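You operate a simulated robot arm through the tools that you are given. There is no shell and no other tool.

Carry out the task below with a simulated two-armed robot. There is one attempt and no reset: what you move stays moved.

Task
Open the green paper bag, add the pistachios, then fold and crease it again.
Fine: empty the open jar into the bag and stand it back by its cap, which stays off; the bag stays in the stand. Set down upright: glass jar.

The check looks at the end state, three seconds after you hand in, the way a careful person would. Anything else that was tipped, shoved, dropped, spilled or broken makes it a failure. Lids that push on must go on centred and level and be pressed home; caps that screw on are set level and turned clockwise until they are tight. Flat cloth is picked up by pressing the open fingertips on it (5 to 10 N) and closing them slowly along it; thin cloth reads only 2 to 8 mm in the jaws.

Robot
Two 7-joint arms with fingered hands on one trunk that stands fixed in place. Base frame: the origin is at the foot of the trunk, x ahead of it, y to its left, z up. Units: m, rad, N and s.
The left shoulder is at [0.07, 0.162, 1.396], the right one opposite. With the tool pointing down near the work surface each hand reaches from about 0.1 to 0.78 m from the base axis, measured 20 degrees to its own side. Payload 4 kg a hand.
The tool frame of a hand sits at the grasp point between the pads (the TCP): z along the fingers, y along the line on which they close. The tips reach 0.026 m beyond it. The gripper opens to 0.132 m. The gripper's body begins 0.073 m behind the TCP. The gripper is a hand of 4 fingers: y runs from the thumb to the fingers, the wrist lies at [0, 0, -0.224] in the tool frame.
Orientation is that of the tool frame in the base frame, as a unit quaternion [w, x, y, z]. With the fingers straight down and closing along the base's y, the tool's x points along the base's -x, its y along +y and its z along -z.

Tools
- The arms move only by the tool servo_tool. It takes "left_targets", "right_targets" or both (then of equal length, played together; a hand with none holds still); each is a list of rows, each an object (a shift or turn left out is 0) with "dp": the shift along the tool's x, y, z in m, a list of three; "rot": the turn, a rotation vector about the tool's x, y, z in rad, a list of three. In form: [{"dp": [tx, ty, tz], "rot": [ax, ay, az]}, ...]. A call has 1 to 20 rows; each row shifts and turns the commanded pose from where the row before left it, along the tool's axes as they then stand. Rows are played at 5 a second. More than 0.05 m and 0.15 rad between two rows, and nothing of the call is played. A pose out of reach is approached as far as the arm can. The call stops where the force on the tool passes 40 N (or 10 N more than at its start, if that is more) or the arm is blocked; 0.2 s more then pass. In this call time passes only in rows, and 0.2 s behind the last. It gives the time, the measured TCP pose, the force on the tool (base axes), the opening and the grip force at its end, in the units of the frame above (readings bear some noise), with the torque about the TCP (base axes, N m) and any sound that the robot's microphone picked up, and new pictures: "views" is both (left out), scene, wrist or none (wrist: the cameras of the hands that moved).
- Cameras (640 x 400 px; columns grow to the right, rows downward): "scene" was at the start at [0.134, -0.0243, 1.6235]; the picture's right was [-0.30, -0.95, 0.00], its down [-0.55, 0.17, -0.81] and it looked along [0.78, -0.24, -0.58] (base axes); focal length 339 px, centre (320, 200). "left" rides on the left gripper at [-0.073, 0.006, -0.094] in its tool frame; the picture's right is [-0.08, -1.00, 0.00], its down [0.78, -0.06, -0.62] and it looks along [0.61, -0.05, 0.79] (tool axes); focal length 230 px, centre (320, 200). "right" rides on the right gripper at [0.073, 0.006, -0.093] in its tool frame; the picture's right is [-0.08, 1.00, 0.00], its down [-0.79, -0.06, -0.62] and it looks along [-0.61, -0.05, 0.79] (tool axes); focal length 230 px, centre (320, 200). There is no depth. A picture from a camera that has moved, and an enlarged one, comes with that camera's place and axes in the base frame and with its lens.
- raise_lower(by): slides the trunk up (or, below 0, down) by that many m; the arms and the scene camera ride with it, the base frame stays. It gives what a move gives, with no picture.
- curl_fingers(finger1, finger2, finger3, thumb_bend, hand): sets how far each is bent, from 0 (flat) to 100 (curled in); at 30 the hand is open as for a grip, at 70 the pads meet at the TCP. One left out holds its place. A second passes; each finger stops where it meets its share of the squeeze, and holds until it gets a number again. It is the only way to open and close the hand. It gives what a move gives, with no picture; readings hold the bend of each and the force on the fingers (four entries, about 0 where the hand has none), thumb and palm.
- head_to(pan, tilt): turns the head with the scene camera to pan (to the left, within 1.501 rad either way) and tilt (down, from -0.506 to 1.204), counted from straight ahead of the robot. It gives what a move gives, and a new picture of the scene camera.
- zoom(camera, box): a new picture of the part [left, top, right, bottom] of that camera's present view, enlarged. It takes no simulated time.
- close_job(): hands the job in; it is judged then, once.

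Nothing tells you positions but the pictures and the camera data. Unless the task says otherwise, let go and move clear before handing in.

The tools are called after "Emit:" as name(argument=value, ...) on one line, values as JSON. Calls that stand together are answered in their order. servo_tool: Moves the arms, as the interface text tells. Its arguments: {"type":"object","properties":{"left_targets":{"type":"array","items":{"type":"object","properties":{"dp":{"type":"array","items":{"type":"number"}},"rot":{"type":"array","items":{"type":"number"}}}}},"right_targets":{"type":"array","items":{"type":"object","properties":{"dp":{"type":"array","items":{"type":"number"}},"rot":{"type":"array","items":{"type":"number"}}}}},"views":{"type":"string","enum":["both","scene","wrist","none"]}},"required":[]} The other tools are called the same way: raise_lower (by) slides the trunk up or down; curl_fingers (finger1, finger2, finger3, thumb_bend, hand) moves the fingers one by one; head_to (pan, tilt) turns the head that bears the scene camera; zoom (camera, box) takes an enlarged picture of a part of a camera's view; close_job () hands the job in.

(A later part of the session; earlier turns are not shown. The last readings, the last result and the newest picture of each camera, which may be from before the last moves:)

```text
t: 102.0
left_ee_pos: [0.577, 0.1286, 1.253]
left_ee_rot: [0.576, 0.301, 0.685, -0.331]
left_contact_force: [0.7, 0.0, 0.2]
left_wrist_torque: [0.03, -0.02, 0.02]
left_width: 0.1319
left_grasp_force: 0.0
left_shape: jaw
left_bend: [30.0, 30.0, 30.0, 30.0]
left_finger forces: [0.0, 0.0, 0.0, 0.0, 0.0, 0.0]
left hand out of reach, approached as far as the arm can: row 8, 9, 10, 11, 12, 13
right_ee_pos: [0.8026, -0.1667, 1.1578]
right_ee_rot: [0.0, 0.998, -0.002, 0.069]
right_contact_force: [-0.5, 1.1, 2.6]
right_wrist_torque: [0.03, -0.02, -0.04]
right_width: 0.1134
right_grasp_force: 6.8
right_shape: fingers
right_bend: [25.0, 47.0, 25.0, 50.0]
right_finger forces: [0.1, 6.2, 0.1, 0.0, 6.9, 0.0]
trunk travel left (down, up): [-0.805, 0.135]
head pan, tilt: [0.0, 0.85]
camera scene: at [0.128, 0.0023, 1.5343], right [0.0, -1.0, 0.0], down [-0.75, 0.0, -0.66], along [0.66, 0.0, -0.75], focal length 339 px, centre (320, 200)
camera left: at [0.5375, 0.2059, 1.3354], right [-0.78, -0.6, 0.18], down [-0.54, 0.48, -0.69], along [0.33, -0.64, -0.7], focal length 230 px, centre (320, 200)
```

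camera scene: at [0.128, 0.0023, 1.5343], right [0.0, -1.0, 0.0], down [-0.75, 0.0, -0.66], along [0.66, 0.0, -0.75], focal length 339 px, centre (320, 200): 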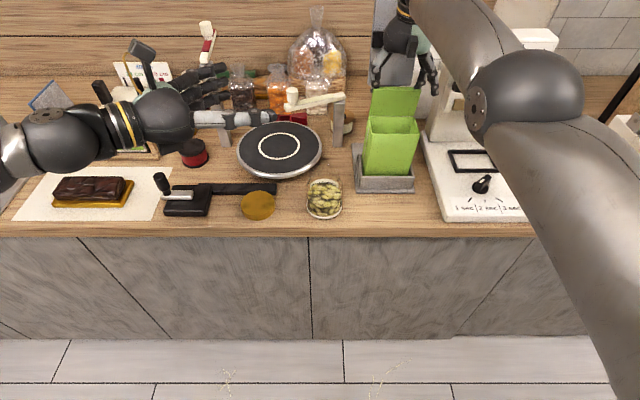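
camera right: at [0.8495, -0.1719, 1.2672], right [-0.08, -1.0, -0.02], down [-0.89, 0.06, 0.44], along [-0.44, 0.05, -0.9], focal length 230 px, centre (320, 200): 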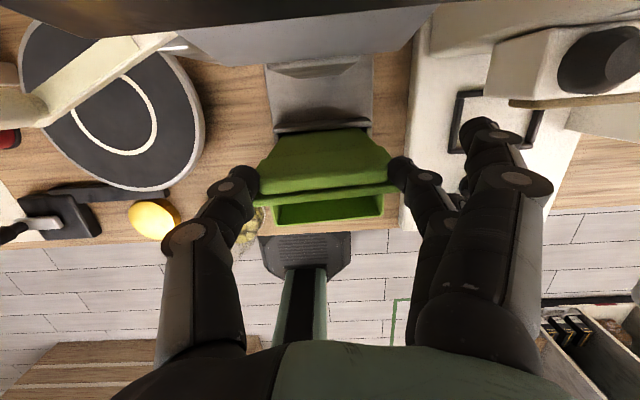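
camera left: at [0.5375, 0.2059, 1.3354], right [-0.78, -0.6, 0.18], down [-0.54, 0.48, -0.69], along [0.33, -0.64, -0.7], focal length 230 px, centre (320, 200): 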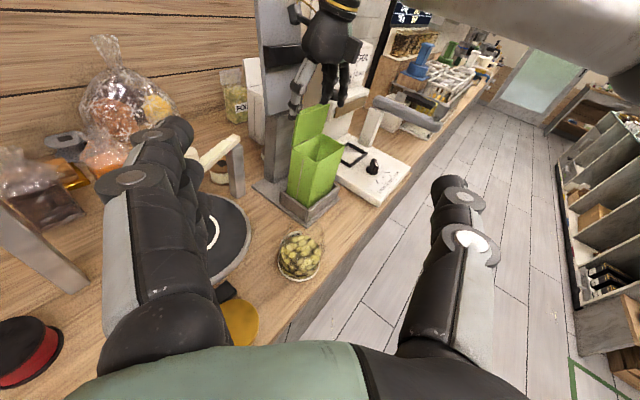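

The left hand now points right and forward, nearly level, with a clear view of jar and bag. I'll rehearse the pouring roll here in free space.

Emit:
servo_tool(left_targets=[{"rot": [0, 0, -0.15]}, {"rot": [0, 0, -0.15]}, {"rot": [0, 0, -0.15]}, {"rot": [0, 0, -0.15]}, {"rot": [0, 0, -0.15]}, {"rot": [0, 0, -0.15]}, {"rot": [0, 0, -0.15]}, {"rot": [0, 0, -0.15]}, {"rot": [0, 0, -0.15]}, {"rot": [0, 0, -0.15]}, {"rot": [0, 0, -0.15]}, {"rot": [0, 0, -0.15]}, {"rot": [0, 0, -0.15]}, {"rot": [0, 0, -0.15]}], views="scene")

```text
t: 105.0
left_ee_pos: [0.5778, 0.1296, 1.2517]
left_ee_rot: [0.0, 0.446, -0.601, 0.663]
left_contact_force: [-0.9, -0.2, 0.2]
left_wrist_torque: [0.03, -0.04, 0.02]
left_width: 0.1317
left_grasp_force: 0.0
left_shape: jaw
left_bend: [30.0, 30.0, 30.0, 30.0]
left_finger forces: [0.1, 0.0, 0.1, 0.0, 0.0, 0.0]
right_ee_pos: [0.8029, -0.1658, 1.1582]
right_ee_rot: [0.0, 0.998, -0.002, 0.069]
right_contact_force: [-0.1, 0.4, 2.5]
right_wrist_torque: [0.02, -0.01, 0.0]
right_width: 0.1132
right_grasp_force: 7.3
right_shape: fingers
right_bend: [25.0, 47.0, 25.0, 50.0]
right_finger forces: [0.1, 6.2, 0.0, 0.0, 6.8, 0.0]
trunk travel left (down, up): [-0.805, 0.135]
head pan, tilt: [0.0, 0.85]
camera scene: at [0.1282, 0.0026, 1.5343], right [0.0, -1.0, 0.0], down [-0.75, 0.0, -0.66], along [0.66, 0.0, -0.75], focal length 339 px, centre (320, 200)
```

scene: 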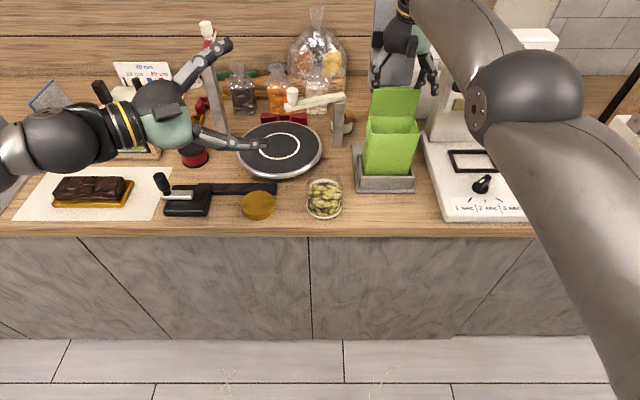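

The full roll works with room to spare. I'll roll back and descend to a pre-grasp beside the jar.

Emit:
servo_tool(left_targets=[{"rot": [0, 0, 0.15]}, {"rot": [0, 0, 0.15]}, {"rot": [0, 0, 0.15]}, {"rot": [0, 0, 0.15]}, {"rot": [0, 0, 0.15]}, {"rot": [0, 0, 0.15]}, {"rot": [0, 0, 0.15]}, {"rot": [0, 0, 0.15]}, {"rot": [0, 0, 0.15]}, {"rot": [0, 0, 0.15]}, {"rot": [0, 0, 0.15]}, {"rot": [0, 0, 0.15]}, {"rot": [0, 0, 0.15]}, {"rot": [0, 0, 0.15]}], views="none")

Emit:
servo_tool(left_targets=[{"dp": [0.0445, 0.0033, 0.0162]}, {"dp": [0.0445, 0.0033, 0.0162]}, {"dp": [0.0445, 0.0033, 0.0162]}, {"dp": [0.0445, 0.0033, 0.0162]}], views="both")

```text
t: 108.0
left_ee_pos: [0.5703, 0.0892, 1.2509]
left_ee_rot: [0.551, 0.273, 0.684, -0.392]
left_contact_force: [-0.3, 0.8, -3.0]
left_wrist_torque: [-0.31, -0.17, 0.06]
left_width: 0.1315
left_grasp_force: 0.0
left_shape: jaw
left_bend: [30.0, 30.0, 30.0, 30.0]
left_finger forces: [0.0, 0.1, 0.0, 0.1, 0.0, 0.0]
left hand out of reach, approached as far as the arm can: row 13, 14
right_ee_pos: [0.8036, -0.1672, 1.1581]
right_ee_rot: [-0.001, 0.998, -0.002, 0.069]
right_contact_force: [0.8, 2.3, 4.0]
right_wrist_torque: [0.08, -0.01, 0.03]
right_width: 0.113
right_grasp_force: 6.7
right_shape: fingers
right_bend: [25.0, 47.0, 25.0, 50.0]
right_finger forces: [0.0, 6.1, 0.0, 0.0, 7.4, 0.1]
trunk travel left (down, up): [-0.805, 0.135]
head pan, tilt: [0.0, 0.85]
```

```text
t: 109.0
left_ee_pos: [0.5681, 0.0682, 1.2125]
left_ee_rot: [0.561, 0.295, 0.697, -0.336]
left_contact_force: [-0.7, 0.2, 0.7]
left_wrist_torque: [0.02, 0.0, -0.01]
left_width: 0.1318
left_grasp_force: 0.1
left_shape: jaw
left_bend: [30.0, 30.0, 30.0, 30.0]
left_finger forces: [0.0, 0.0, 0.1, 0.1, 0.0, 0.0]
left hand out of reach, approached as far as the arm can: row 1, 2, 3, 4
right_ee_pos: [0.803, -0.166, 1.1582]
right_ee_rot: [0.0, 0.998, 0.0, 0.069]
right_contact_force: [-0.4, -0.2, 0.8]
right_wrist_torque: [-0.01, -0.03, 0.0]
right_width: 0.1131
right_grasp_force: 6.7
right_shape: fingers
right_bend: [25.0, 47.0, 25.0, 50.0]
right_finger forces: [0.0, 6.5, 0.1, 0.1, 6.6, 0.0]
trunk travel left (down, up): [-0.805, 0.135]
head pan, tilt: [0.0, 0.85]
camera scene: at [0.1274, 0.0032, 1.5344], right [0.0, -1.0, 0.0], down [-0.75, 0.0, -0.66], along [0.66, 0.0, -0.75], focal length 339 px, centre (320, 200)
camera left: at [0.532, 0.145, 1.2967], right [-0.77, -0.6, 0.21], down [-0.56, 0.48, -0.67], along [0.3, -0.64, -0.71], focal length 230 px, centre (320, 200)
```

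scene: 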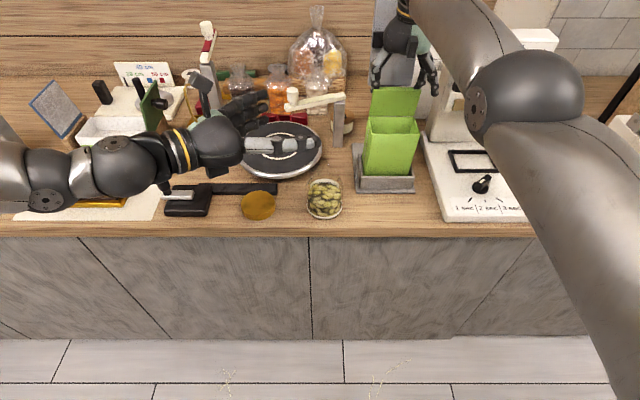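
left: 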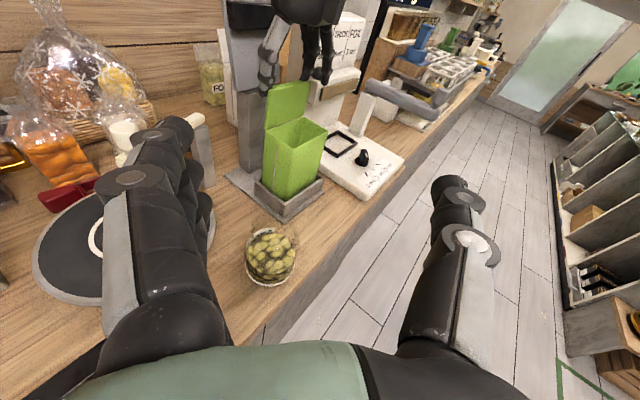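

The upright end of that roll sits at a joint limit, so I can't get down to the jar this way. I'll repeat what freed the right arm: go back, left and palm-down, then turn the palm inward while low so the left elbow drops.

Emit:
servo_tool(left_targets=[{"dp": [0.0193, 0.0107, -0.038]}, {"dp": [0.0193, 0.0107, -0.038]}, {"dp": [0.0193, 0.0107, -0.038]}, {"dp": [0.0193, 0.0107, -0.038]}, {"dp": [0.0193, 0.0107, -0.038]}, {"dp": [0.0193, 0.0107, -0.038]}, {"dp": [0.0193, 0.0107, -0.038]}, {"rot": [-0.02, 0.0995, 0.099]}, {"rot": [-0.02, 0.0995, 0.099]}, {"rot": [-0.02, 0.0995, 0.099]}, {"rot": [-0.02, 0.0995, 0.099]}, {"rot": [-0.02, 0.0995, 0.099]}, {"rot": [-0.02, 0.0995, 0.099]}, {"rot": [-0.02, 0.0995, 0.099]}, {"rot": [-0.02, 0.0995, 0.099]}, {"rot": [-0.02, 0.0995, 0.099]}, {"rot": [-0.02, 0.0995, 0.099]}, {"rot": [-0.02, 0.0995, 0.099]}], views="scene")

```text
t: 112.8
left_ee_pos: [0.6922, 0.0083, 1.3305]
left_ee_rot: [0.264, 0.653, 0.658, 0.266]
left_contact_force: [-0.1, -0.2, -0.5]
left_wrist_torque: [0.01, 0.0, -0.02]
left_width: 0.1318
left_grasp_force: 0.0
left_shape: jaw
left_bend: [30.0, 30.0, 30.0, 30.0]
left_finger forces: [0.0, 0.1, 0.1, 0.0, 0.1, 0.0]
left hand out of reach, approached as far as the arm can: row 1, 2, 3, 4, 5, 6, 7, 8, 9, 10, 11, 12, 13, 14, 15, 16, 17, 18
right_ee_pos: [0.8022, -0.1684, 1.1583]
right_ee_rot: [0.0, 0.998, -0.001, 0.07]
right_contact_force: [0.4, 0.8, 3.0]
right_wrist_torque: [0.13, 0.01, -0.03]
right_width: 0.1132
right_grasp_force: 6.7
right_shape: fingers
right_bend: [25.0, 47.0, 25.0, 50.0]
right_finger forces: [0.0, 6.0, 0.0, 0.0, 7.3, 0.0]
trunk travel left (down, up): [-0.805, 0.135]
head pan, tilt: [0.0, 0.85]
camera scene: at [0.1267, -0.0004, 1.5344], right [0.0, -1.0, 0.0], down [-0.75, 0.0, -0.66], along [0.66, 0.0, -0.75], focal length 339 px, centre (320, 200)
```

scene: 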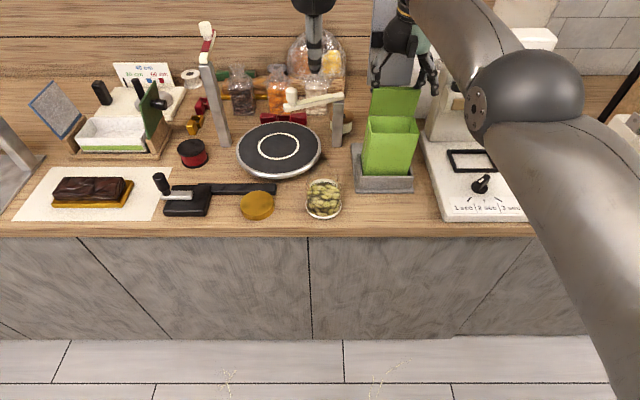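

The left hand reached palm-down, but it drifted forward to (0.69, 0.01, 1.33). It's clear of everything, so I'll look at the arm before bringing it back.

Emit:
head_to(pan=0.6, tilt=0.5)

```text
t: 113.8
left_ee_pos: [0.6949, 0.0099, 1.3295]
left_ee_rot: [0.265, 0.652, 0.659, 0.264]
left_contact_force: [-0.9, 0.3, -0.4]
left_wrist_torque: [-0.03, -0.01, 0.02]
left_width: 0.1316
left_grasp_force: 0.1
left_shape: jaw
left_bend: [30.0, 30.0, 30.0, 30.0]
left_finger forces: [0.1, 0.1, 0.0, 0.0, 0.0, 0.0]
right_ee_pos: [0.8038, -0.1675, 1.158]
right_ee_rot: [0.001, 0.998, -0.002, 0.069]
right_contact_force: [0.1, 0.1, 1.4]
right_wrist_torque: [0.0, -0.01, -0.02]
right_width: 0.1131
right_grasp_force: 6.9
right_shape: fingers
right_bend: [25.0, 47.0, 25.0, 50.0]
right_finger forces: [0.0, 6.2, 0.0, 0.1, 6.9, 0.1]
trunk travel left (down, up): [-0.805, 0.135]
head pan, tilt: [0.6, 0.499]
camera scene: at [0.1252, 0.0538, 1.5642], right [0.56, -0.83, 0.0], down [-0.4, -0.27, -0.88], along [0.72, 0.5, -0.48], focal length 339 px, centre (320, 200)
```

scene: 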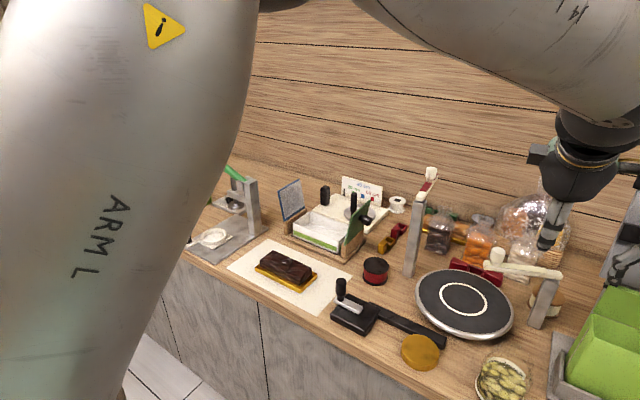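

The left elbow is very high. The palm-right pose near (0.55, 0.21, 1.0) earlier had the elbow low and out to the left, so I'll head back there.

Emit:
servo_tool(left_targets=[{"dp": [0.0286, -0.0304, -0.0094]}, {"dp": [0.0286, -0.0304, -0.0094]}, {"dp": [0.0286, -0.0304, -0.0094]}, {"dp": [0.0286, -0.0304, -0.0094]}, {"dp": [0.0286, -0.0304, -0.0094]}, {"dp": [0.0286, -0.0304, -0.0094]}, {"dp": [0.0286, -0.0304, -0.0094]}], views="scene")

```text
t: 115.4
left_ee_pos: [0.4908, 0.1966, 1.2281]
left_ee_rot: [0.263, 0.654, 0.658, 0.264]
left_contact_force: [0.1, 0.0, 0.0]
left_wrist_torque: [-0.02, 0.0, 0.0]
left_width: 0.1318
left_grasp_force: 0.0
left_shape: jaw
left_bend: [30.0, 30.0, 30.0, 30.0]
left_finger forces: [0.0, 0.0, 0.0, 0.0, 0.1, 0.0]
left hand out of reach, approached as far as the arm can: row 6, 7
right_ee_pos: [0.8022, -0.1648, 1.156]
right_ee_rot: [0.002, 0.998, -0.001, 0.069]
right_contact_force: [-0.3, 1.4, 0.9]
right_wrist_torque: [-0.11, 0.01, -0.01]
right_width: 0.1129
right_grasp_force: 6.2
right_shape: fingers
right_bend: [25.0, 47.0, 25.0, 50.0]
right_finger forces: [0.1, 6.4, 0.1, 0.0, 6.4, 0.0]
trunk travel left (down, up): [-0.805, 0.135]
head pan, tilt: [0.6, 0.499]
camera scene: at [0.1244, 0.0561, 1.5642], right [0.57, -0.82, 0.0], down [-0.39, -0.27, -0.88], along [0.72, 0.5, -0.48], focal length 339 px, centre (320, 200)
```

scene: 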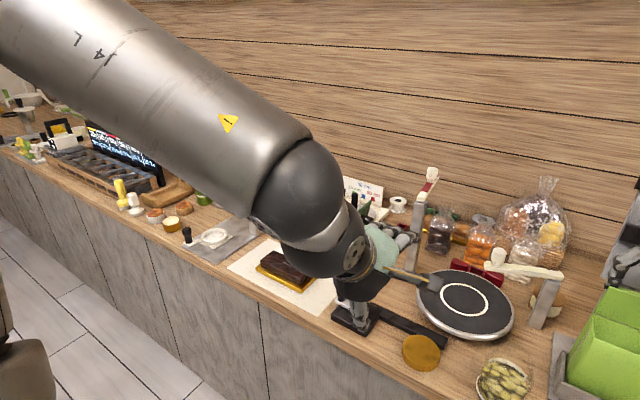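

That's a usable posture with the elbow out left. I'll lower here, palm-down, and then turn the palm inward.

Emit:
servo_tool(left_targets=[{"dp": [0.015, -0.0277, 0.0232]}, {"dp": [0.015, -0.0277, 0.0232]}, {"dp": [0.015, -0.0277, 0.0232]}, {"dp": [0.015, -0.0277, 0.0232]}, {"dp": [0.015, -0.0277, 0.0232]}, {"rot": [0, 0, -0.15]}, {"rot": [0, 0, -0.15]}, {"rot": [0, 0, -0.15]}, {"rot": [0, 0, -0.15]}, {"rot": [0, 0, -0.15]}], views="scene")

```text
t: 117.6
left_ee_pos: [0.4773, 0.2136, 1.0509]
left_ee_rot: [0.342, 0.368, 0.852, 0.149]
left_contact_force: [-0.3, 0.4, -0.3]
left_wrist_torque: [-0.02, -0.02, -0.02]
left_width: 0.132
left_grasp_force: 0.0
left_shape: jaw
left_bend: [30.0, 30.0, 30.0, 30.0]
left_finger forces: [0.1, 0.1, 0.0, 0.0, 0.1, 0.0]
left hand out of reach, approached as far as the arm can: row 1, 2, 3, 4, 5
right_ee_pos: [0.8029, -0.1659, 1.1584]
right_ee_rot: [0.001, 0.998, -0.002, 0.068]
right_contact_force: [-0.3, 0.6, 0.8]
right_wrist_torque: [-0.05, 0.05, 0.0]
right_width: 0.113
right_grasp_force: 6.8
right_shape: fingers
right_bend: [25.0, 47.0, 25.0, 50.0]
right_finger forces: [0.1, 6.1, 0.0, 0.0, 6.6, 0.1]
trunk travel left (down, up): [-0.805, 0.135]
head pan, tilt: [0.6, 0.499]
camera scene: at [0.1253, 0.0542, 1.5643], right [0.57, -0.82, 0.0], down [-0.4, -0.27, -0.88], along [0.72, 0.5, -0.48], focal length 339 px, centre (320, 200)
```

scene: 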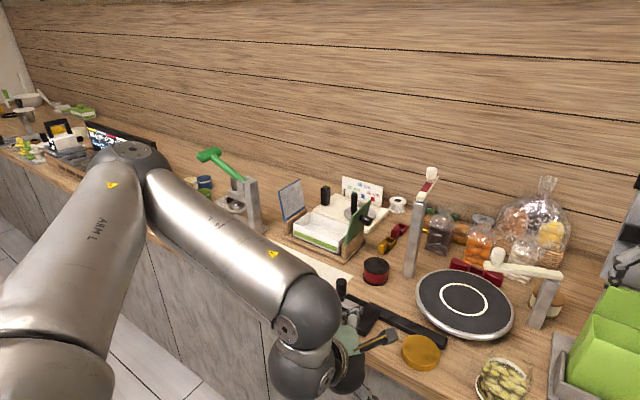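

The left elbow is coming down the same way. I'll move a little further out and low and finish turning the palm inward.

Emit:
servo_tool(left_targets=[{"dp": [0.0375, -0.0034, 0.0078]}, {"dp": [0.0375, -0.0034, 0.0078]}, {"dp": [0.0375, -0.0034, 0.0078]}, {"dp": [0.0375, -0.0034, 0.0078]}, {"rot": [0, 0, -0.145]}, {"rot": [0, 0, -0.145]}, {"rot": [0, 0, -0.145]}, {"rot": [0, 0, -0.145]}, {"rot": [0, 0, -0.145]}, {"rot": [0, 0, -0.145]}], views="scene")

```text
t: 119.8
left_ee_pos: [0.4539, 0.2521, 1.0125]
left_ee_rot: [0.371, -0.025, 0.928, -0.009]
left_contact_force: [0.0, 0.9, 0.7]
left_wrist_torque: [0.0, -0.01, 0.0]
left_width: 0.1318
left_grasp_force: 0.1
left_shape: jaw
left_bend: [30.0, 30.0, 30.0, 30.0]
left_finger forces: [0.1, 0.0, 0.0, 0.0, 0.0, 0.1]
left hand out of reach, approached as far as the arm can: row 2, 3, 4
right_ee_pos: [0.8029, -0.1657, 1.1592]
right_ee_rot: [0.001, 0.998, -0.002, 0.069]
right_contact_force: [0.3, 1.0, 1.8]
right_wrist_torque: [0.03, -0.02, -0.04]
right_width: 0.1132
right_grasp_force: 6.7
right_shape: fingers
right_bend: [25.0, 47.0, 25.0, 50.0]
right_finger forces: [0.1, 6.1, 0.0, 0.0, 7.0, 0.0]
trunk travel left (down, up): [-0.805, 0.135]
head pan, tilt: [0.6, 0.499]
camera scene: at [0.1252, 0.0539, 1.5643], right [0.57, -0.82, 0.0], down [-0.39, -0.27, -0.88], along [0.72, 0.5, -0.48], focal length 339 px, centre (320, 200)
```

scene: 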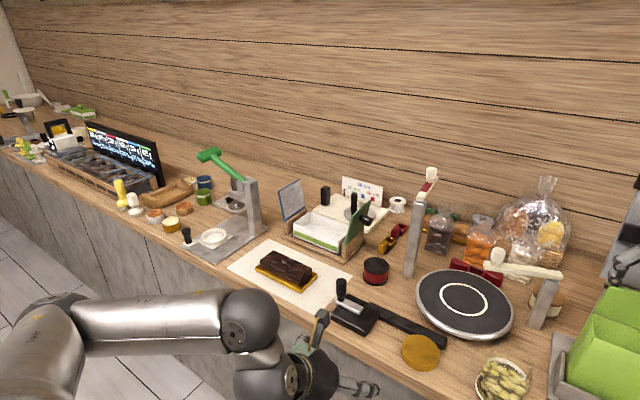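

The left elbow is low now. I'll pitch the hand to nearly level and swing it to point right and forward.

Emit:
servo_tool(left_targets=[{"rot": [0, -0.15, 0]}, {"rot": [0, -0.15, 0]}, {"rot": [0, -0.15, 0]}, {"rot": [0, -0.15, 0]}, {"rot": [0, -0.1, 0]}, {"rot": [0.14, 0, 0]}, {"rot": [0.14, 0, 0]}, {"rot": [0.14, 0, 0]}, {"rot": [0.14, 0, 0]}, {"rot": [0.14, 0, 0]}, {"rot": [0.14, 0, 0]}], views="both")

```text
t: 122.2
left_ee_pos: [0.4837, 0.2475, 1.04]
left_ee_rot: [0.389, 0.146, 0.827, -0.378]
left_contact_force: [-0.5, -0.6, -0.1]
left_wrist_torque: [0.01, 0.02, 0.02]
left_width: 0.1319
left_grasp_force: 0.2
left_shape: jaw
left_bend: [30.0, 30.0, 30.0, 30.0]
left_finger forces: [0.0, 0.0, 0.0, 0.0, 0.1, 0.1]
left hand out of reach, approached as far as the arm can: row 1, 2, 3, 4, 5, 9, 10
right_ee_pos: [0.804, -0.1663, 1.1573]
right_ee_rot: [0.001, 0.998, -0.002, 0.069]
right_contact_force: [0.1, -0.3, 2.8]
right_wrist_torque: [0.04, 0.0, 0.03]
right_width: 0.1128
right_grasp_force: 6.6
right_shape: fingers
right_bend: [25.0, 47.0, 25.0, 50.0]
right_finger forces: [0.1, 6.3, 0.1, 0.0, 7.3, 0.0]
trunk travel left (down, up): [-0.805, 0.135]
head pan, tilt: [0.6, 0.499]
camera scene: at [0.1267, 0.0538, 1.5642], right [0.57, -0.82, 0.0], down [-0.4, -0.27, -0.88], along [0.72, 0.5, -0.48], focal length 339 px, centre (320, 200)
camera left: at [0.4843, 0.3243, 1.131], right [-0.49, -0.66, 0.57], down [-0.87, 0.37, -0.31], along [-0.01, -0.65, -0.76], focal length 230 px, centre (320, 200)
```

scene: 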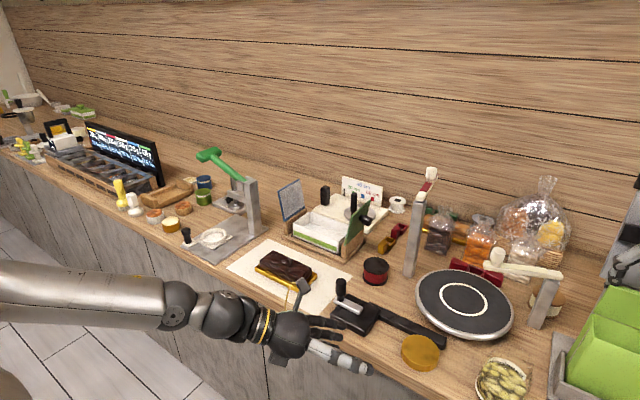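
left: 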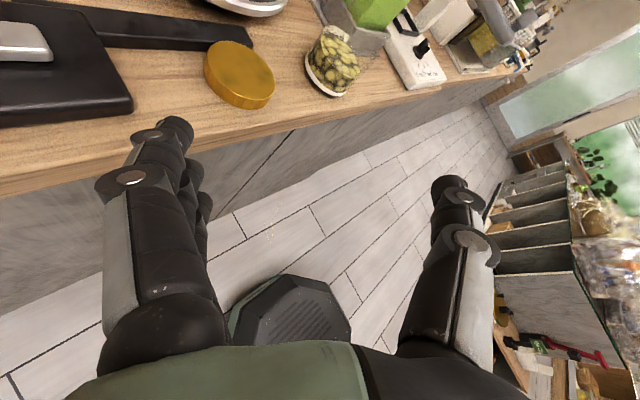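

The hand points right and forward but is rolled about 30°. I'll try rolling it upright here to see if the joint allows it in this posture.

Emit:
servo_tool(left_targets=[{"rot": [0, 0, 0.15]}, {"rot": [0, 0, 0.15]}, {"rot": [0, 0, 0.15]}, {"rot": [0, 0, 0.15]}], views="none")

```text
t: 123.2
left_ee_pos: [0.527, 0.2762, 1.0532]
left_ee_rot: [0.475, 0.365, 0.756, -0.262]
left_contact_force: [0.9, 0.7, 0.3]
left_wrist_torque: [-0.02, 0.0, -0.01]
left_width: 0.1321
left_grasp_force: 0.1
left_shape: jaw
left_bend: [30.0, 30.0, 30.0, 30.0]
left_finger forces: [0.0, 0.0, 0.0, 0.0, 0.1, 0.0]
left hand out of reach, approached as far as the arm can: row 3, 4
right_ee_pos: [0.8033, -0.1674, 1.1569]
right_ee_rot: [0.001, 0.998, -0.002, 0.069]
right_contact_force: [0.3, 0.1, 1.6]
right_wrist_torque: [-0.04, 0.0, -0.06]
right_width: 0.1136
right_grasp_force: 6.6
right_shape: fingers
right_bend: [25.0, 47.0, 25.0, 50.0]
right_finger forces: [0.0, 6.2, 0.0, 0.0, 7.0, 0.0]
trunk travel left (down, up): [-0.805, 0.135]
head pan, tilt: [0.6, 0.499]
```

It rolled level. The hand now points right and forward, 24° down, with the closing line horizontal, which is right for a side grasp. I'll move to the pre-grasp beside the jar.

Emit:
servo_tool(left_targets=[{"dp": [-0.0082, -0.0104, 0.0447]}, {"dp": [-0.0082, -0.0104, 0.0447]}, {"dp": [-0.0082, -0.0104, 0.0447]}, {"dp": [-0.0082, -0.0104, 0.0447]}, {"dp": [-0.0082, -0.0104, 0.0447]}], views="both")

```text
t: 124.4
left_ee_pos: [0.6003, 0.1073, 1.0379]
left_ee_rot: [0.477, 0.367, 0.756, -0.257]
left_contact_force: [0.4, 0.7, 0.4]
left_wrist_torque: [0.03, 0.01, 0.05]
left_width: 0.1321
left_grasp_force: 0.0
left_shape: jaw
left_bend: [30.0, 30.0, 30.0, 30.0]
left_finger forces: [0.0, 0.0, 0.0, 0.0, 0.0, 0.1]
left hand out of reach, approached as far as the arm can: row 1, 4, 5
right_ee_pos: [0.8035, -0.167, 1.1562]
right_ee_rot: [0.0, 0.998, -0.002, 0.068]
right_contact_force: [0.7, 0.2, 2.2]
right_wrist_torque: [0.02, -0.03, 0.01]
right_width: 0.1133
right_grasp_force: 6.6
right_shape: fingers
right_bend: [25.0, 47.0, 25.0, 50.0]
right_finger forces: [0.0, 6.3, 0.0, 0.0, 7.3, 0.0]
trunk travel left (down, up): [-0.805, 0.135]
head pan, tilt: [0.6, 0.499]
camera scene: at [0.1251, 0.0527, 1.5643], right [0.57, -0.82, 0.0], down [-0.39, -0.27, -0.88], along [0.72, 0.5, -0.48], focal length 339 px, centre (320, 200)
camera left: at [0.5752, 0.1571, 1.1443], right [-0.78, -0.62, 0.11], down [-0.59, 0.66, -0.46], along [0.21, -0.42, -0.88], focal length 230 px, centre (320, 200)
```

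scene: 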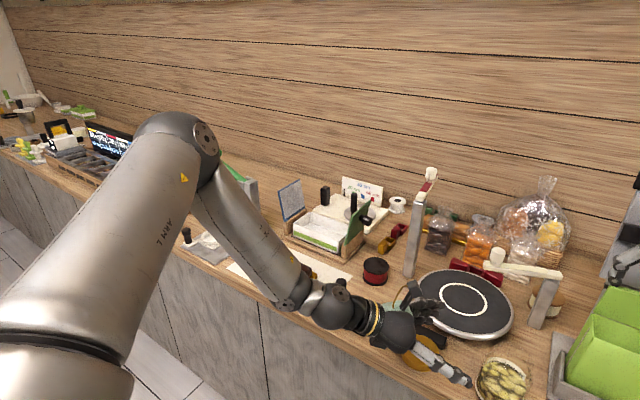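
left: 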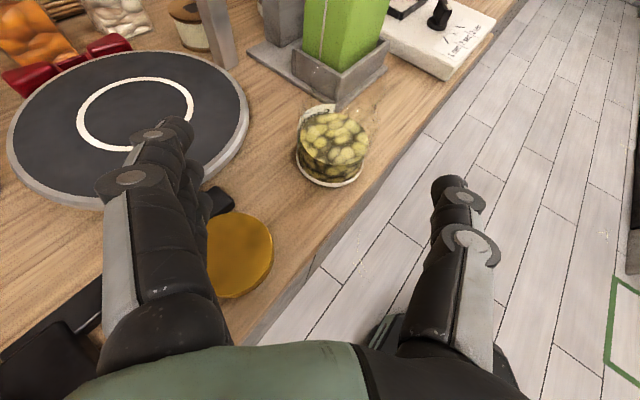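

The jar is centred between thumb and fingers in the left camera. I'll edge forward along the fingers toward it, allowing a slight roll to stay off the joint limit.

Emit:
servo_tool(left_targets=[{"dp": [0, 0, 0.02], "rot": [0, 0, -0.05]}, {"dp": [0, 0, 0.02], "rot": [0, 0, -0.05]}, {"dp": [0.01, 0, 0.01]}], views="wrist")

Emit:
zoom(camera="left", box=[220, 60, 460, 240])

```text
t: 125.2
left_ee_pos: [0.6082, 0.0915, 1.0481]
left_ee_rot: [0.465, 0.327, 0.774, -0.28]
left_contact_force: [0.0, 0.6, -0.4]
left_wrist_torque: [0.01, 0.02, -0.01]
left_width: 0.1316
left_grasp_force: 0.1
left_shape: jaw
left_bend: [30.0, 30.0, 30.0, 30.0]
left_finger forces: [0.0, 0.0, 0.1, 0.0, 0.1, 0.0]
left hand out of reach, approached as far as the arm can: row 1, 2, 3
right_ee_pos: [0.8038, -0.1654, 1.1567]
right_ee_rot: [0.001, 0.998, -0.002, 0.069]
right_contact_force: [-0.1, 0.7, 1.3]
right_wrist_torque: [-0.05, 0.01, -0.02]
right_width: 0.113
right_grasp_force: 6.4
right_shape: fingers
right_bend: [25.0, 47.0, 25.0, 50.0]
right_finger forces: [0.0, 6.5, 0.1, 0.1, 6.8, 0.1]
trunk travel left (down, up): [-0.805, 0.135]
head pan, tilt: [0.6, 0.499]
camera left: at [0.5877, 0.1468, 1.1521], right [-0.74, -0.64, 0.2], down [-0.65, 0.61, -0.45], along [0.17, -0.46, -0.87], focal length 230 px, centre (320, 200)
```

left: 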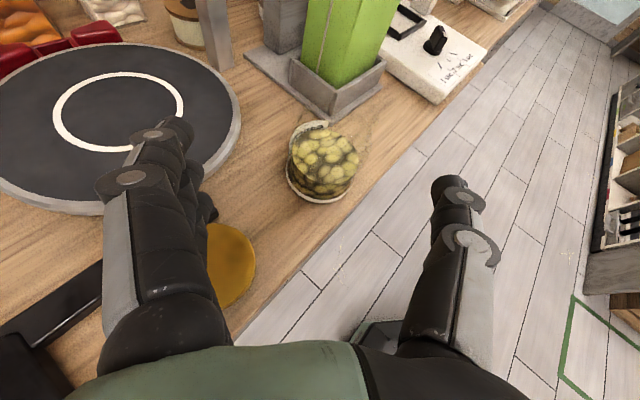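

```text
2.22 times, centred on (340, 150) of left
camera zoom: at [0.5877, 0.1468, 1.1521], right [-0.74, -0.64, 0.2], down [-0.65, 0.61, -0.45], along [0.17, -0.46, -0.87], focal length 511 px, centre (276, 311)
```

zoom: 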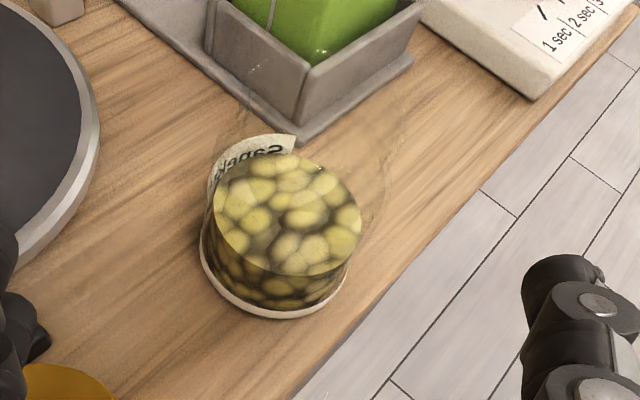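

Going lower isn't possible in this left-arm posture at this trunk height. A lower trunk would allow it, so I'd have to pick the jar up with the flap closed and reopen it afterwards. Before committing, I'll check the left hand can actually reach the pouring position.

Emit:
servo_tool(left_targets=[{"dp": [-0.036, -0.005, -0.0165]}, {"dp": [-0.036, -0.005, -0.0165]}, {"dp": [-0.036, -0.005, -0.0165]}, {"rot": [0, -0.12, 0]}, {"rot": [0, -0.12, 0]}, {"rot": [0, -0.1, 0]}, {"rot": [0, 0, -0.15]}, {"rot": [0, 0, -0.15]}, {"rot": [0, 0, -0.15]}, {"rot": [0, 0, -0.15]}, {"rot": [0, 0, -0.15]}, {"rot": [0, 0, -0.15]}, {"rot": [0, 0, -0.15]}], views="none")

Emit:
head_to(pan=0.0, tilt=0.7)

```text
t: 128.0
left_ee_pos: [0.6072, 0.0922, 1.1661]
left_ee_rot: [0.342, -0.105, 0.729, -0.583]
left_contact_force: [0.4, 0.0, -0.7]
left_wrist_torque: [0.0, -0.03, 0.02]
left_width: 0.1316
left_grasp_force: 0.1
left_shape: jaw
left_bend: [30.0, 30.0, 30.0, 30.0]
left_finger forces: [0.1, 0.0, 0.0, 0.0, 0.1, 0.0]
right_ee_pos: [0.8034, -0.1665, 1.1572]
right_ee_rot: [0.001, 0.998, -0.001, 0.069]
right_contact_force: [-0.8, 0.7, 0.9]
right_wrist_torque: [0.0, 0.0, -0.02]
right_width: 0.1132
right_grasp_force: 7.0
right_shape: fingers
right_bend: [25.0, 47.0, 25.0, 50.0]
right_finger forces: [0.0, 6.4, 0.0, 0.0, 7.1, 0.1]
trunk travel left (down, up): [-0.805, 0.135]
head pan, tilt: [0.6, 0.499]
```

```text
t: 129.0
left_ee_pos: [0.6069, 0.0931, 1.1682]
left_ee_rot: [0.343, -0.103, 0.73, -0.582]
left_contact_force: [-0.2, -0.9, -0.3]
left_wrist_torque: [0.0, 0.01, -0.01]
left_width: 0.1318
left_grasp_force: 0.0
left_shape: jaw
left_bend: [30.0, 30.0, 30.0, 30.0]
left_finger forces: [0.0, 0.0, 0.1, 0.0, 0.1, 0.1]
right_ee_pos: [0.8043, -0.1667, 1.1581]
right_ee_rot: [0.001, 0.998, -0.001, 0.069]
right_contact_force: [0.6, 0.4, 0.9]
right_wrist_torque: [0.01, 0.01, 0.01]
right_width: 0.1129
right_grasp_force: 6.7
right_shape: fingers
right_bend: [25.0, 47.0, 25.0, 50.0]
right_finger forces: [0.0, 6.3, 0.0, 0.0, 6.9, 0.0]
trunk travel left (down, up): [-0.805, 0.135]
head pan, tilt: [0.0, 0.7]
camera scene: at [0.1352, 0.0025, 1.5466], right [0.0, -1.0, 0.0], down [-0.64, 0.0, -0.77], along [0.77, 0.0, -0.64], focal length 339 px, centre (320, 200)
```

scene: 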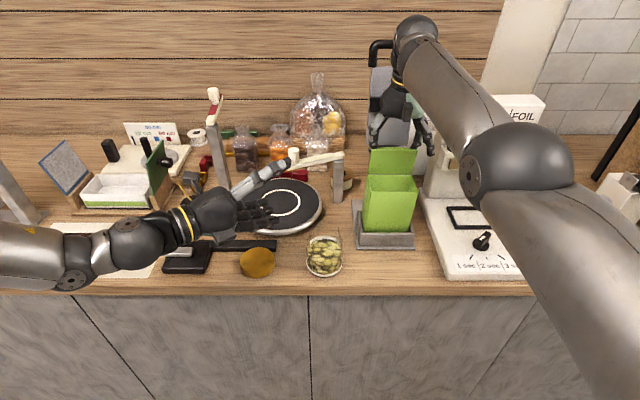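

I'll try moving the empty left hand to just in front of the bag mouth.

Emit:
servo_tool(left_targets=[{"dp": [0.0122, -0.0092, 0.0448]}, {"dp": [0.0122, -0.0092, 0.0448]}, {"dp": [0.0122, -0.0092, 0.0448]}, {"dp": [0.0122, -0.0092, 0.0448]}, {"dp": [0.0061, -0.0046, 0.0224]}], views="both")

```text
t: 130.2
left_ee_pos: [0.6368, -0.0386, 1.234]
left_ee_rot: [0.343, -0.104, 0.73, -0.583]
left_contact_force: [-0.5, 0.2, 0.6]
left_wrist_torque: [0.01, -0.01, -0.03]
left_width: 0.1318
left_grasp_force: 0.0
left_shape: jaw
left_bend: [30.0, 30.0, 30.0, 30.0]
left_finger forces: [0.0, 0.1, 0.0, 0.0, 0.1, 0.0]
left hand out of reach, approached as far as the arm can: row 2, 3, 4, 5
right_ee_pos: [0.804, -0.1661, 1.1589]
right_ee_rot: [0.001, 0.998, -0.002, 0.068]
right_contact_force: [0.1, 1.1, 1.3]
right_wrist_torque: [-0.01, 0.0, 0.0]
right_width: 0.1133
right_grasp_force: 6.4
right_shape: fingers
right_bend: [25.0, 47.0, 25.0, 50.0]
right_finger forces: [0.1, 6.4, 0.1, 0.1, 6.8, 0.1]
trunk travel left (down, up): [-0.805, 0.135]
head pan, tilt: [0.0, 0.7]
camera scene: at [0.1345, 0.0026, 1.5466], right [0.0, -1.0, 0.0], down [-0.64, 0.0, -0.77], along [0.77, 0.0, -0.64], focal length 339 px, centre (320, 200)
camera left: at [0.6333, 0.0766, 1.2658], right [-0.19, -0.26, 0.95], down [-0.98, 0.03, -0.19], along [0.02, -0.97, -0.26], focal length 230 px, centre (320, 200)
```

scene: 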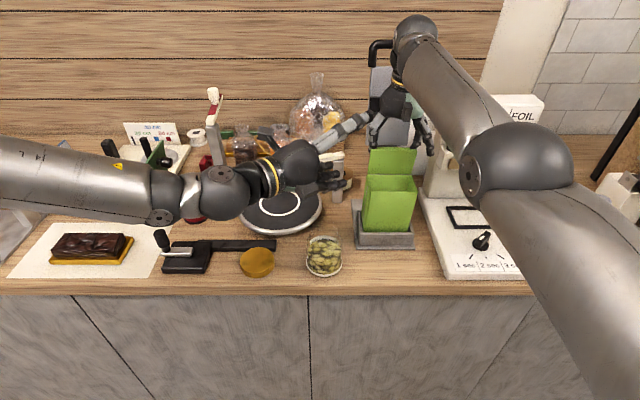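
left: 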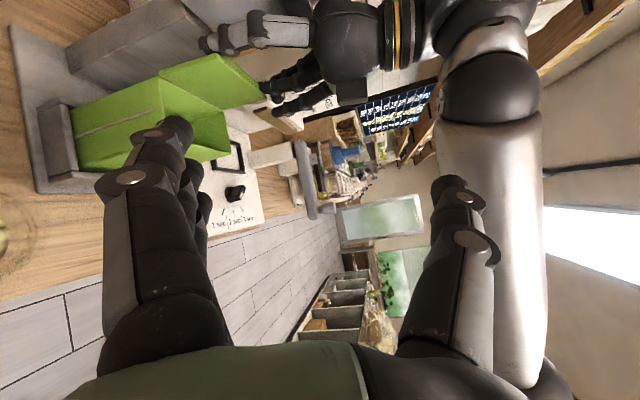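

The left arm can't reach across to the bag in this posture, so pouring with the left looks impractical. If the flap stays open by itself past vertical, the right hand could do the pouring. I'll test that safely by curling finger 1 behind the flap and finger 3 in front as a cage before loosening the grip.

Emit:
curl_fingers(hand="right", finger1=45, finger3=45)

Emit:
curl_fingers(hand="right", finger1=58, finger3=58)

Emit:
zoom(camera="right", box=[160, 60, 500, 260])

Emit:
zoom(camera="scene", box=[340, 80, 460, 260])

```text
t: 131.2
left_ee_pos: [0.6364, -0.0397, 1.2356]
left_ee_rot: [0.343, -0.104, 0.73, -0.583]
left_contact_force: [-0.3, -0.3, 0.2]
left_wrist_torque: [0.01, 0.01, -0.02]
left_width: 0.132
left_grasp_force: 0.0
left_shape: jaw
left_bend: [30.0, 30.0, 30.0, 30.0]
left_finger forces: [0.0, 0.1, 0.0, 0.0, 0.0, 0.0]
right_ee_pos: [0.8022, -0.1672, 1.1568]
right_ee_rot: [0.001, 0.998, -0.001, 0.068]
right_contact_force: [0.4, 0.2, 1.8]
right_wrist_torque: [-0.01, -0.01, 0.0]
right_width: 0.0838
right_grasp_force: 6.3
right_shape: fingers
right_bend: [45.0, 47.0, 45.0, 50.0]
right_finger forces: [0.0, 6.2, 0.0, 0.0, 6.9, 0.1]
trunk travel left (down, up): [-0.805, 0.135]
head pan, tilt: [0.0, 0.7]
```

```text
t: 132.2
left_ee_pos: [0.6359, -0.0389, 1.235]
left_ee_rot: [0.343, -0.103, 0.729, -0.583]
left_contact_force: [-0.3, 0.2, -0.2]
left_wrist_torque: [0.0, 0.0, -0.01]
left_width: 0.1319
left_grasp_force: 0.0
left_shape: jaw
left_bend: [30.0, 30.0, 30.0, 30.0]
left_finger forces: [0.0, 0.0, 0.1, 0.1, 0.0, 0.1]
right_ee_pos: [0.8039, -0.1664, 1.1572]
right_ee_rot: [0.001, 0.998, -0.002, 0.07]
right_contact_force: [-0.1, 0.2, 1.2]
right_wrist_torque: [-0.01, -0.02, -0.05]
right_width: 0.0643
right_grasp_force: 6.7
right_shape: fingers
right_bend: [57.0, 47.0, 57.0, 50.0]
right_finger forces: [0.1, 6.2, 0.0, 0.0, 6.9, 0.0]
trunk travel left (down, up): [-0.805, 0.135]
head pan, tilt: [0.0, 0.7]
```

```text
1.88 times, centred on (330, 160) of right
camera zoom: at [0.8619, -0.1731, 1.2616], right [-0.08, -1.0, -0.01], down [-0.86, 0.06, 0.5], along [-0.5, 0.05, -0.86], focal length 433 px, centre (301, 275)
```

zoom: 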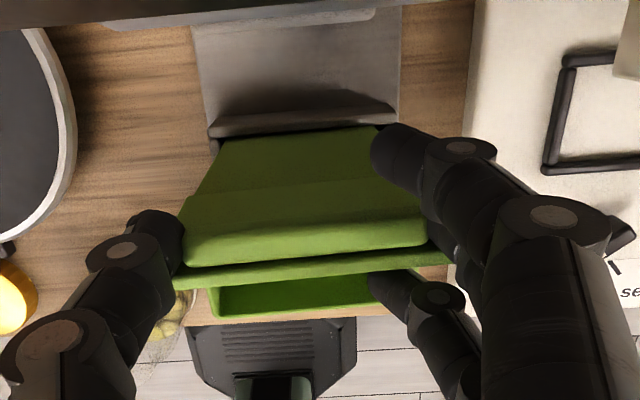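

```text
2.22 times, centred on (400, 170) of scene
camera zoom: at [0.1351, 0.0024, 1.5465], right [0.0, -1.0, 0.0], down [-0.64, 0.0, -0.76], along [0.76, 0.0, -0.64], focal length 754 px, centre (142, 267)
```

zoom: 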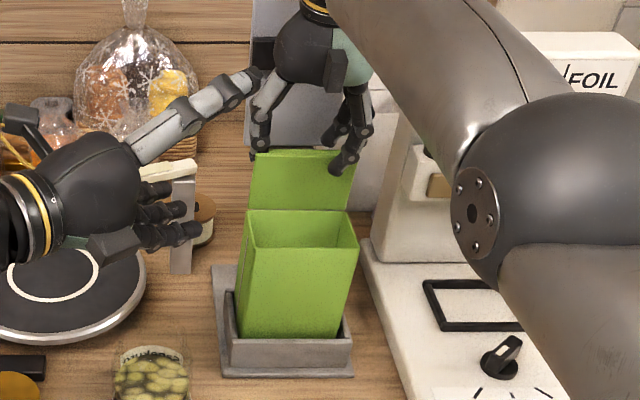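

The cage is in place, one finger behind the flap and one in front. I'll loosen the thumb and finger 2 slightly and see which way the flap leans.

Emit:
curl_fingers(hand="right", finger2=42, thumb_bend=44)

Emit:
zoom(camera="right", box=[160, 60, 500, 260])

Emit:
zoom(camera="scene", box=[340, 80, 460, 260])

```text
t: 133.2
left_ee_pos: [0.6357, -0.0387, 1.2331]
left_ee_rot: [0.343, -0.105, 0.73, -0.582]
left_contact_force: [0.3, 0.0, 0.7]
left_wrist_torque: [-0.06, 0.0, -0.05]
left_width: 0.1319
left_grasp_force: 0.1
left_shape: jaw
left_bend: [30.0, 30.0, 30.0, 30.0]
left_finger forces: [0.1, 0.0, 0.0, 0.1, 0.0, 0.1]
right_ee_pos: [0.8038, -0.1677, 1.1569]
right_ee_rot: [0.0, 0.998, -0.002, 0.069]
right_contact_force: [0.1, 0.6, -0.8]
right_wrist_torque: [-0.01, 0.0, -0.03]
right_width: 0.07
right_grasp_force: 0.7
right_shape: fingers
right_bend: [57.0, 42.0, 57.0, 44.0]
right_finger forces: [0.1, 0.0, 0.3, 0.1, 0.6, 0.1]
trunk travel left (down, up): [-0.805, 0.135]
head pan, tilt: [0.0, 0.7]
```

```text
1.88 times, centred on (330, 160) of right
camera zoom: at [0.8621, -0.1733, 1.2612], right [-0.08, -1.0, -0.01], down [-0.86, 0.06, 0.5], along [-0.5, 0.05, -0.86], focal length 433 px, centre (301, 275)
```

zoom: 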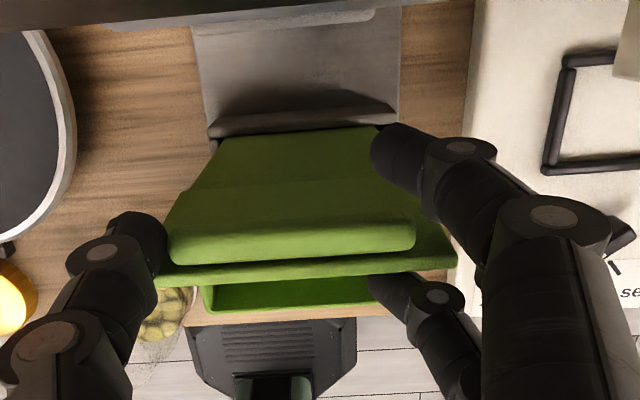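

```text
2.22 times, centred on (400, 170) of scene
camera zoom: at [0.1355, 0.0022, 1.5465], right [0.0, -1.0, 0.0], down [-0.64, 0.0, -0.76], along [0.76, 0.0, -0.64], focal length 754 px, centre (142, 267)
```

zoom: 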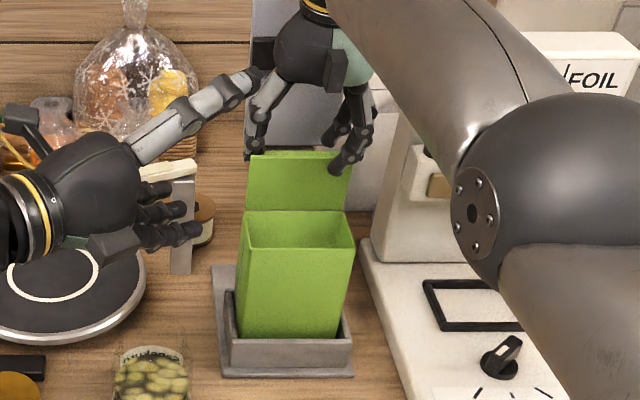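

The flap leans very lightly forward onto finger 3 (0.3 N), so it hasn't tipped over. I'll open the other fingers and use finger 3 to push it further back, pitching the hand forward to gain reach.

Emit:
curl_fingers(hand="right", finger1=25, finger2=27, thumb_bend=27, finger3=62)

Emit:
servo_tool(right_targets=[{"dp": [0.006, 0, 0.0015], "rot": [0, 0.087, 0]}, {"dp": [0.006, 0, 0.0015], "rot": [0, 0.087, 0]}, {"dp": [0.006, 0, 0.0015], "rot": [0, 0.087, 0]}], views="both")

Emit:
zoom(camera="right", box=[160, 60, 500, 260])

Emit:
zoom(camera="scene", box=[340, 80, 460, 260])

```text
t: 134.2
left_ee_pos: [0.6365, -0.038, 1.234]
left_ee_rot: [0.342, -0.103, 0.73, -0.583]
left_contact_force: [-0.1, 0.0, -0.2]
left_wrist_torque: [-0.04, -0.01, 0.01]
left_width: 0.132
left_grasp_force: 0.0
left_shape: jaw
left_bend: [30.0, 30.0, 30.0, 30.0]
left_finger forces: [0.0, 0.0, 0.0, 0.0, 0.0, 0.0]
right_ee_pos: [0.8036, -0.1679, 1.1576]
right_ee_rot: [0.0, 0.998, -0.001, 0.07]
right_contact_force: [-0.1, 0.3, -0.2]
right_wrist_torque: [0.0, 0.02, -0.02]
right_width: 0.1443
right_grasp_force: 0.0
right_shape: fingers
right_bend: [25.0, 27.0, 62.0, 27.0]
right_finger forces: [0.0, 0.1, 0.1, 0.1, 0.0, 0.1]
trunk travel left (down, up): [-0.805, 0.135]
head pan, tilt: [0.0, 0.7]
```

```text
t: 135.0
left_ee_pos: [0.6365, -0.0384, 1.2334]
left_ee_rot: [0.343, -0.103, 0.729, -0.583]
left_contact_force: [0.6, 0.1, 0.0]
left_wrist_torque: [0.0, -0.02, -0.02]
left_width: 0.1319
left_grasp_force: 0.0
left_shape: jaw
left_bend: [30.0, 30.0, 30.0, 30.0]
left_finger forces: [0.1, 0.0, 0.0, 0.0, 0.0, 0.1]
right_ee_pos: [0.8204, -0.1672, 1.158]
right_ee_rot: [0.0, 0.984, 0.0, 0.179]
right_contact_force: [0.3, -0.6, -0.7]
right_wrist_torque: [-0.03, 0.03, -0.02]
right_width: 0.1439
right_grasp_force: 0.3
right_shape: fingers
right_bend: [25.0, 27.0, 62.0, 27.0]
right_finger forces: [0.0, 0.1, 0.6, 0.0, 0.0, 0.1]
trunk travel left (down, up): [-0.805, 0.135]
head pan, tilt: [0.0, 0.7]
camera scene: at [0.1346, 0.0021, 1.5467], right [0.0, -1.0, 0.0], down [-0.64, 0.0, -0.77], along [0.77, 0.0, -0.64], focal length 339 px, centre (320, 200)
camera right: at [0.8547, -0.1739, 1.2727], right [-0.08, -1.0, -0.03], down [-0.95, 0.06, 0.3], along [-0.3, 0.05, -0.95], focal length 230 px, centre (320, 200)
```

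scene: 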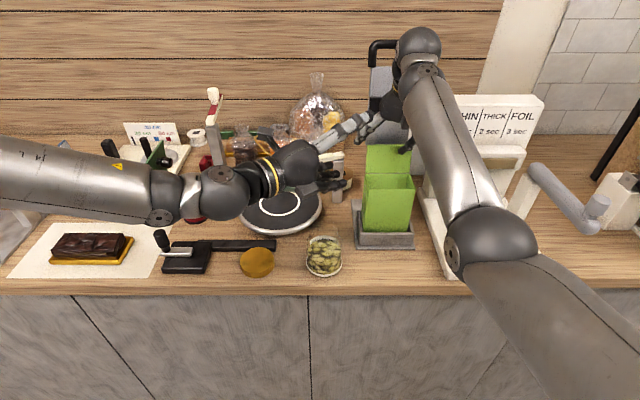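
right: 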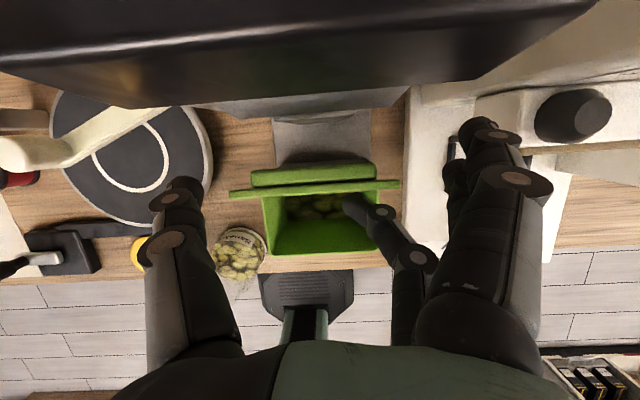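

```text
1.88 times, centred on (330, 160) of right
camera zoom: at [0.8547, -0.1739, 1.2727], right [-0.08, -1.0, -0.03], down [-0.95, 0.06, 0.3], along [-0.3, 0.05, -0.95], focal length 433 px, centre (301, 275)
```

zoom: 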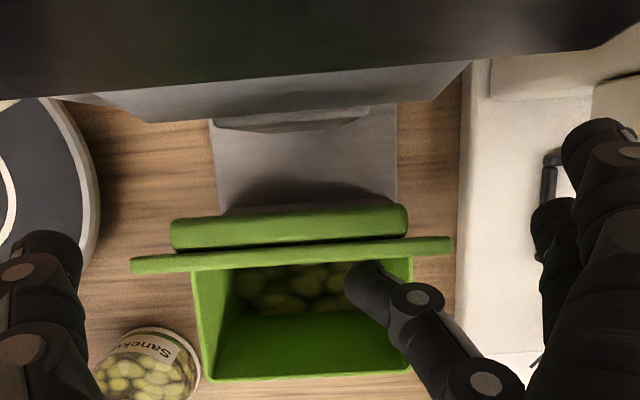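

```text
2.22 times, centred on (400, 170) of scene
camera zoom: at [0.1346, 0.0021, 1.5467], right [0.0, -1.0, 0.0], down [-0.64, 0.0, -0.77], along [0.77, 0.0, -0.64], focal length 754 px, centre (142, 267)
```

zoom: 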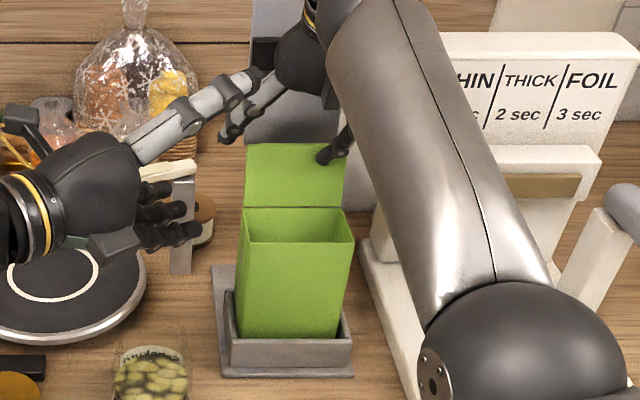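

The flap is now pushed to roughly 105-110° and the bag is wide open. I'll take the finger back a little to see whether the flap follows.

Emit:
servo_tool(right_targets=[{"dp": [-0.006, 0, -0.001]}, {"dp": [-0.006, 0, -0.001]}], views="none")

Emit:
zoom(camera="right", box=[160, 60, 500, 260])

```text
t: 135.6
left_ee_pos: [0.6356, -0.0385, 1.2342]
left_ee_rot: [0.343, -0.103, 0.729, -0.583]
left_contact_force: [-0.1, -0.7, -0.2]
left_wrist_torque: [0.0, -0.05, 0.0]
left_width: 0.1318
left_grasp_force: 0.0
left_shape: jaw
left_bend: [30.0, 30.0, 30.0, 30.0]
left_finger forces: [0.0, 0.0, 0.0, 0.0, 0.1, 0.0]
right_ee_pos: [0.8093, -0.1659, 1.1557]
right_ee_rot: [0.001, 0.984, -0.002, 0.179]
right_contact_force: [0.2, 0.6, -0.4]
right_wrist_torque: [0.01, 0.03, 0.0]
right_width: 0.1443
right_grasp_force: 0.1
right_shape: fingers
right_bend: [25.0, 27.0, 62.0, 27.0]
right_finger forces: [0.1, 0.0, 0.3, 0.0, 0.0, 0.0]
trunk travel left (down, up): [-0.805, 0.135]
head pan, tilt: [0.0, 0.7]
```

```text
1.88 times, centred on (330, 160) of right
camera zoom: at [0.8442, -0.1727, 1.2701], right [-0.08, -1.0, -0.03], down [-0.95, 0.06, 0.3], along [-0.3, 0.05, -0.95], focal length 433 px, centre (301, 275)
```

zoom: 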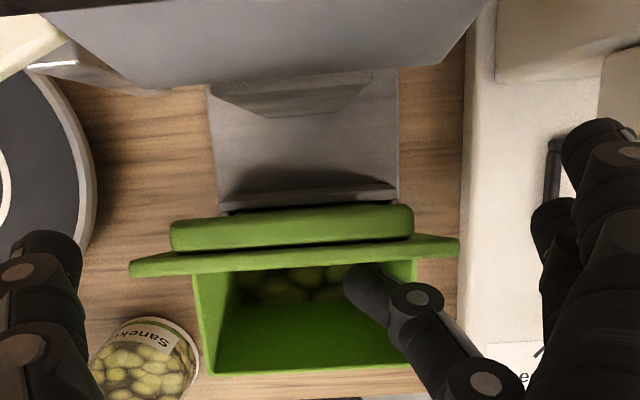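

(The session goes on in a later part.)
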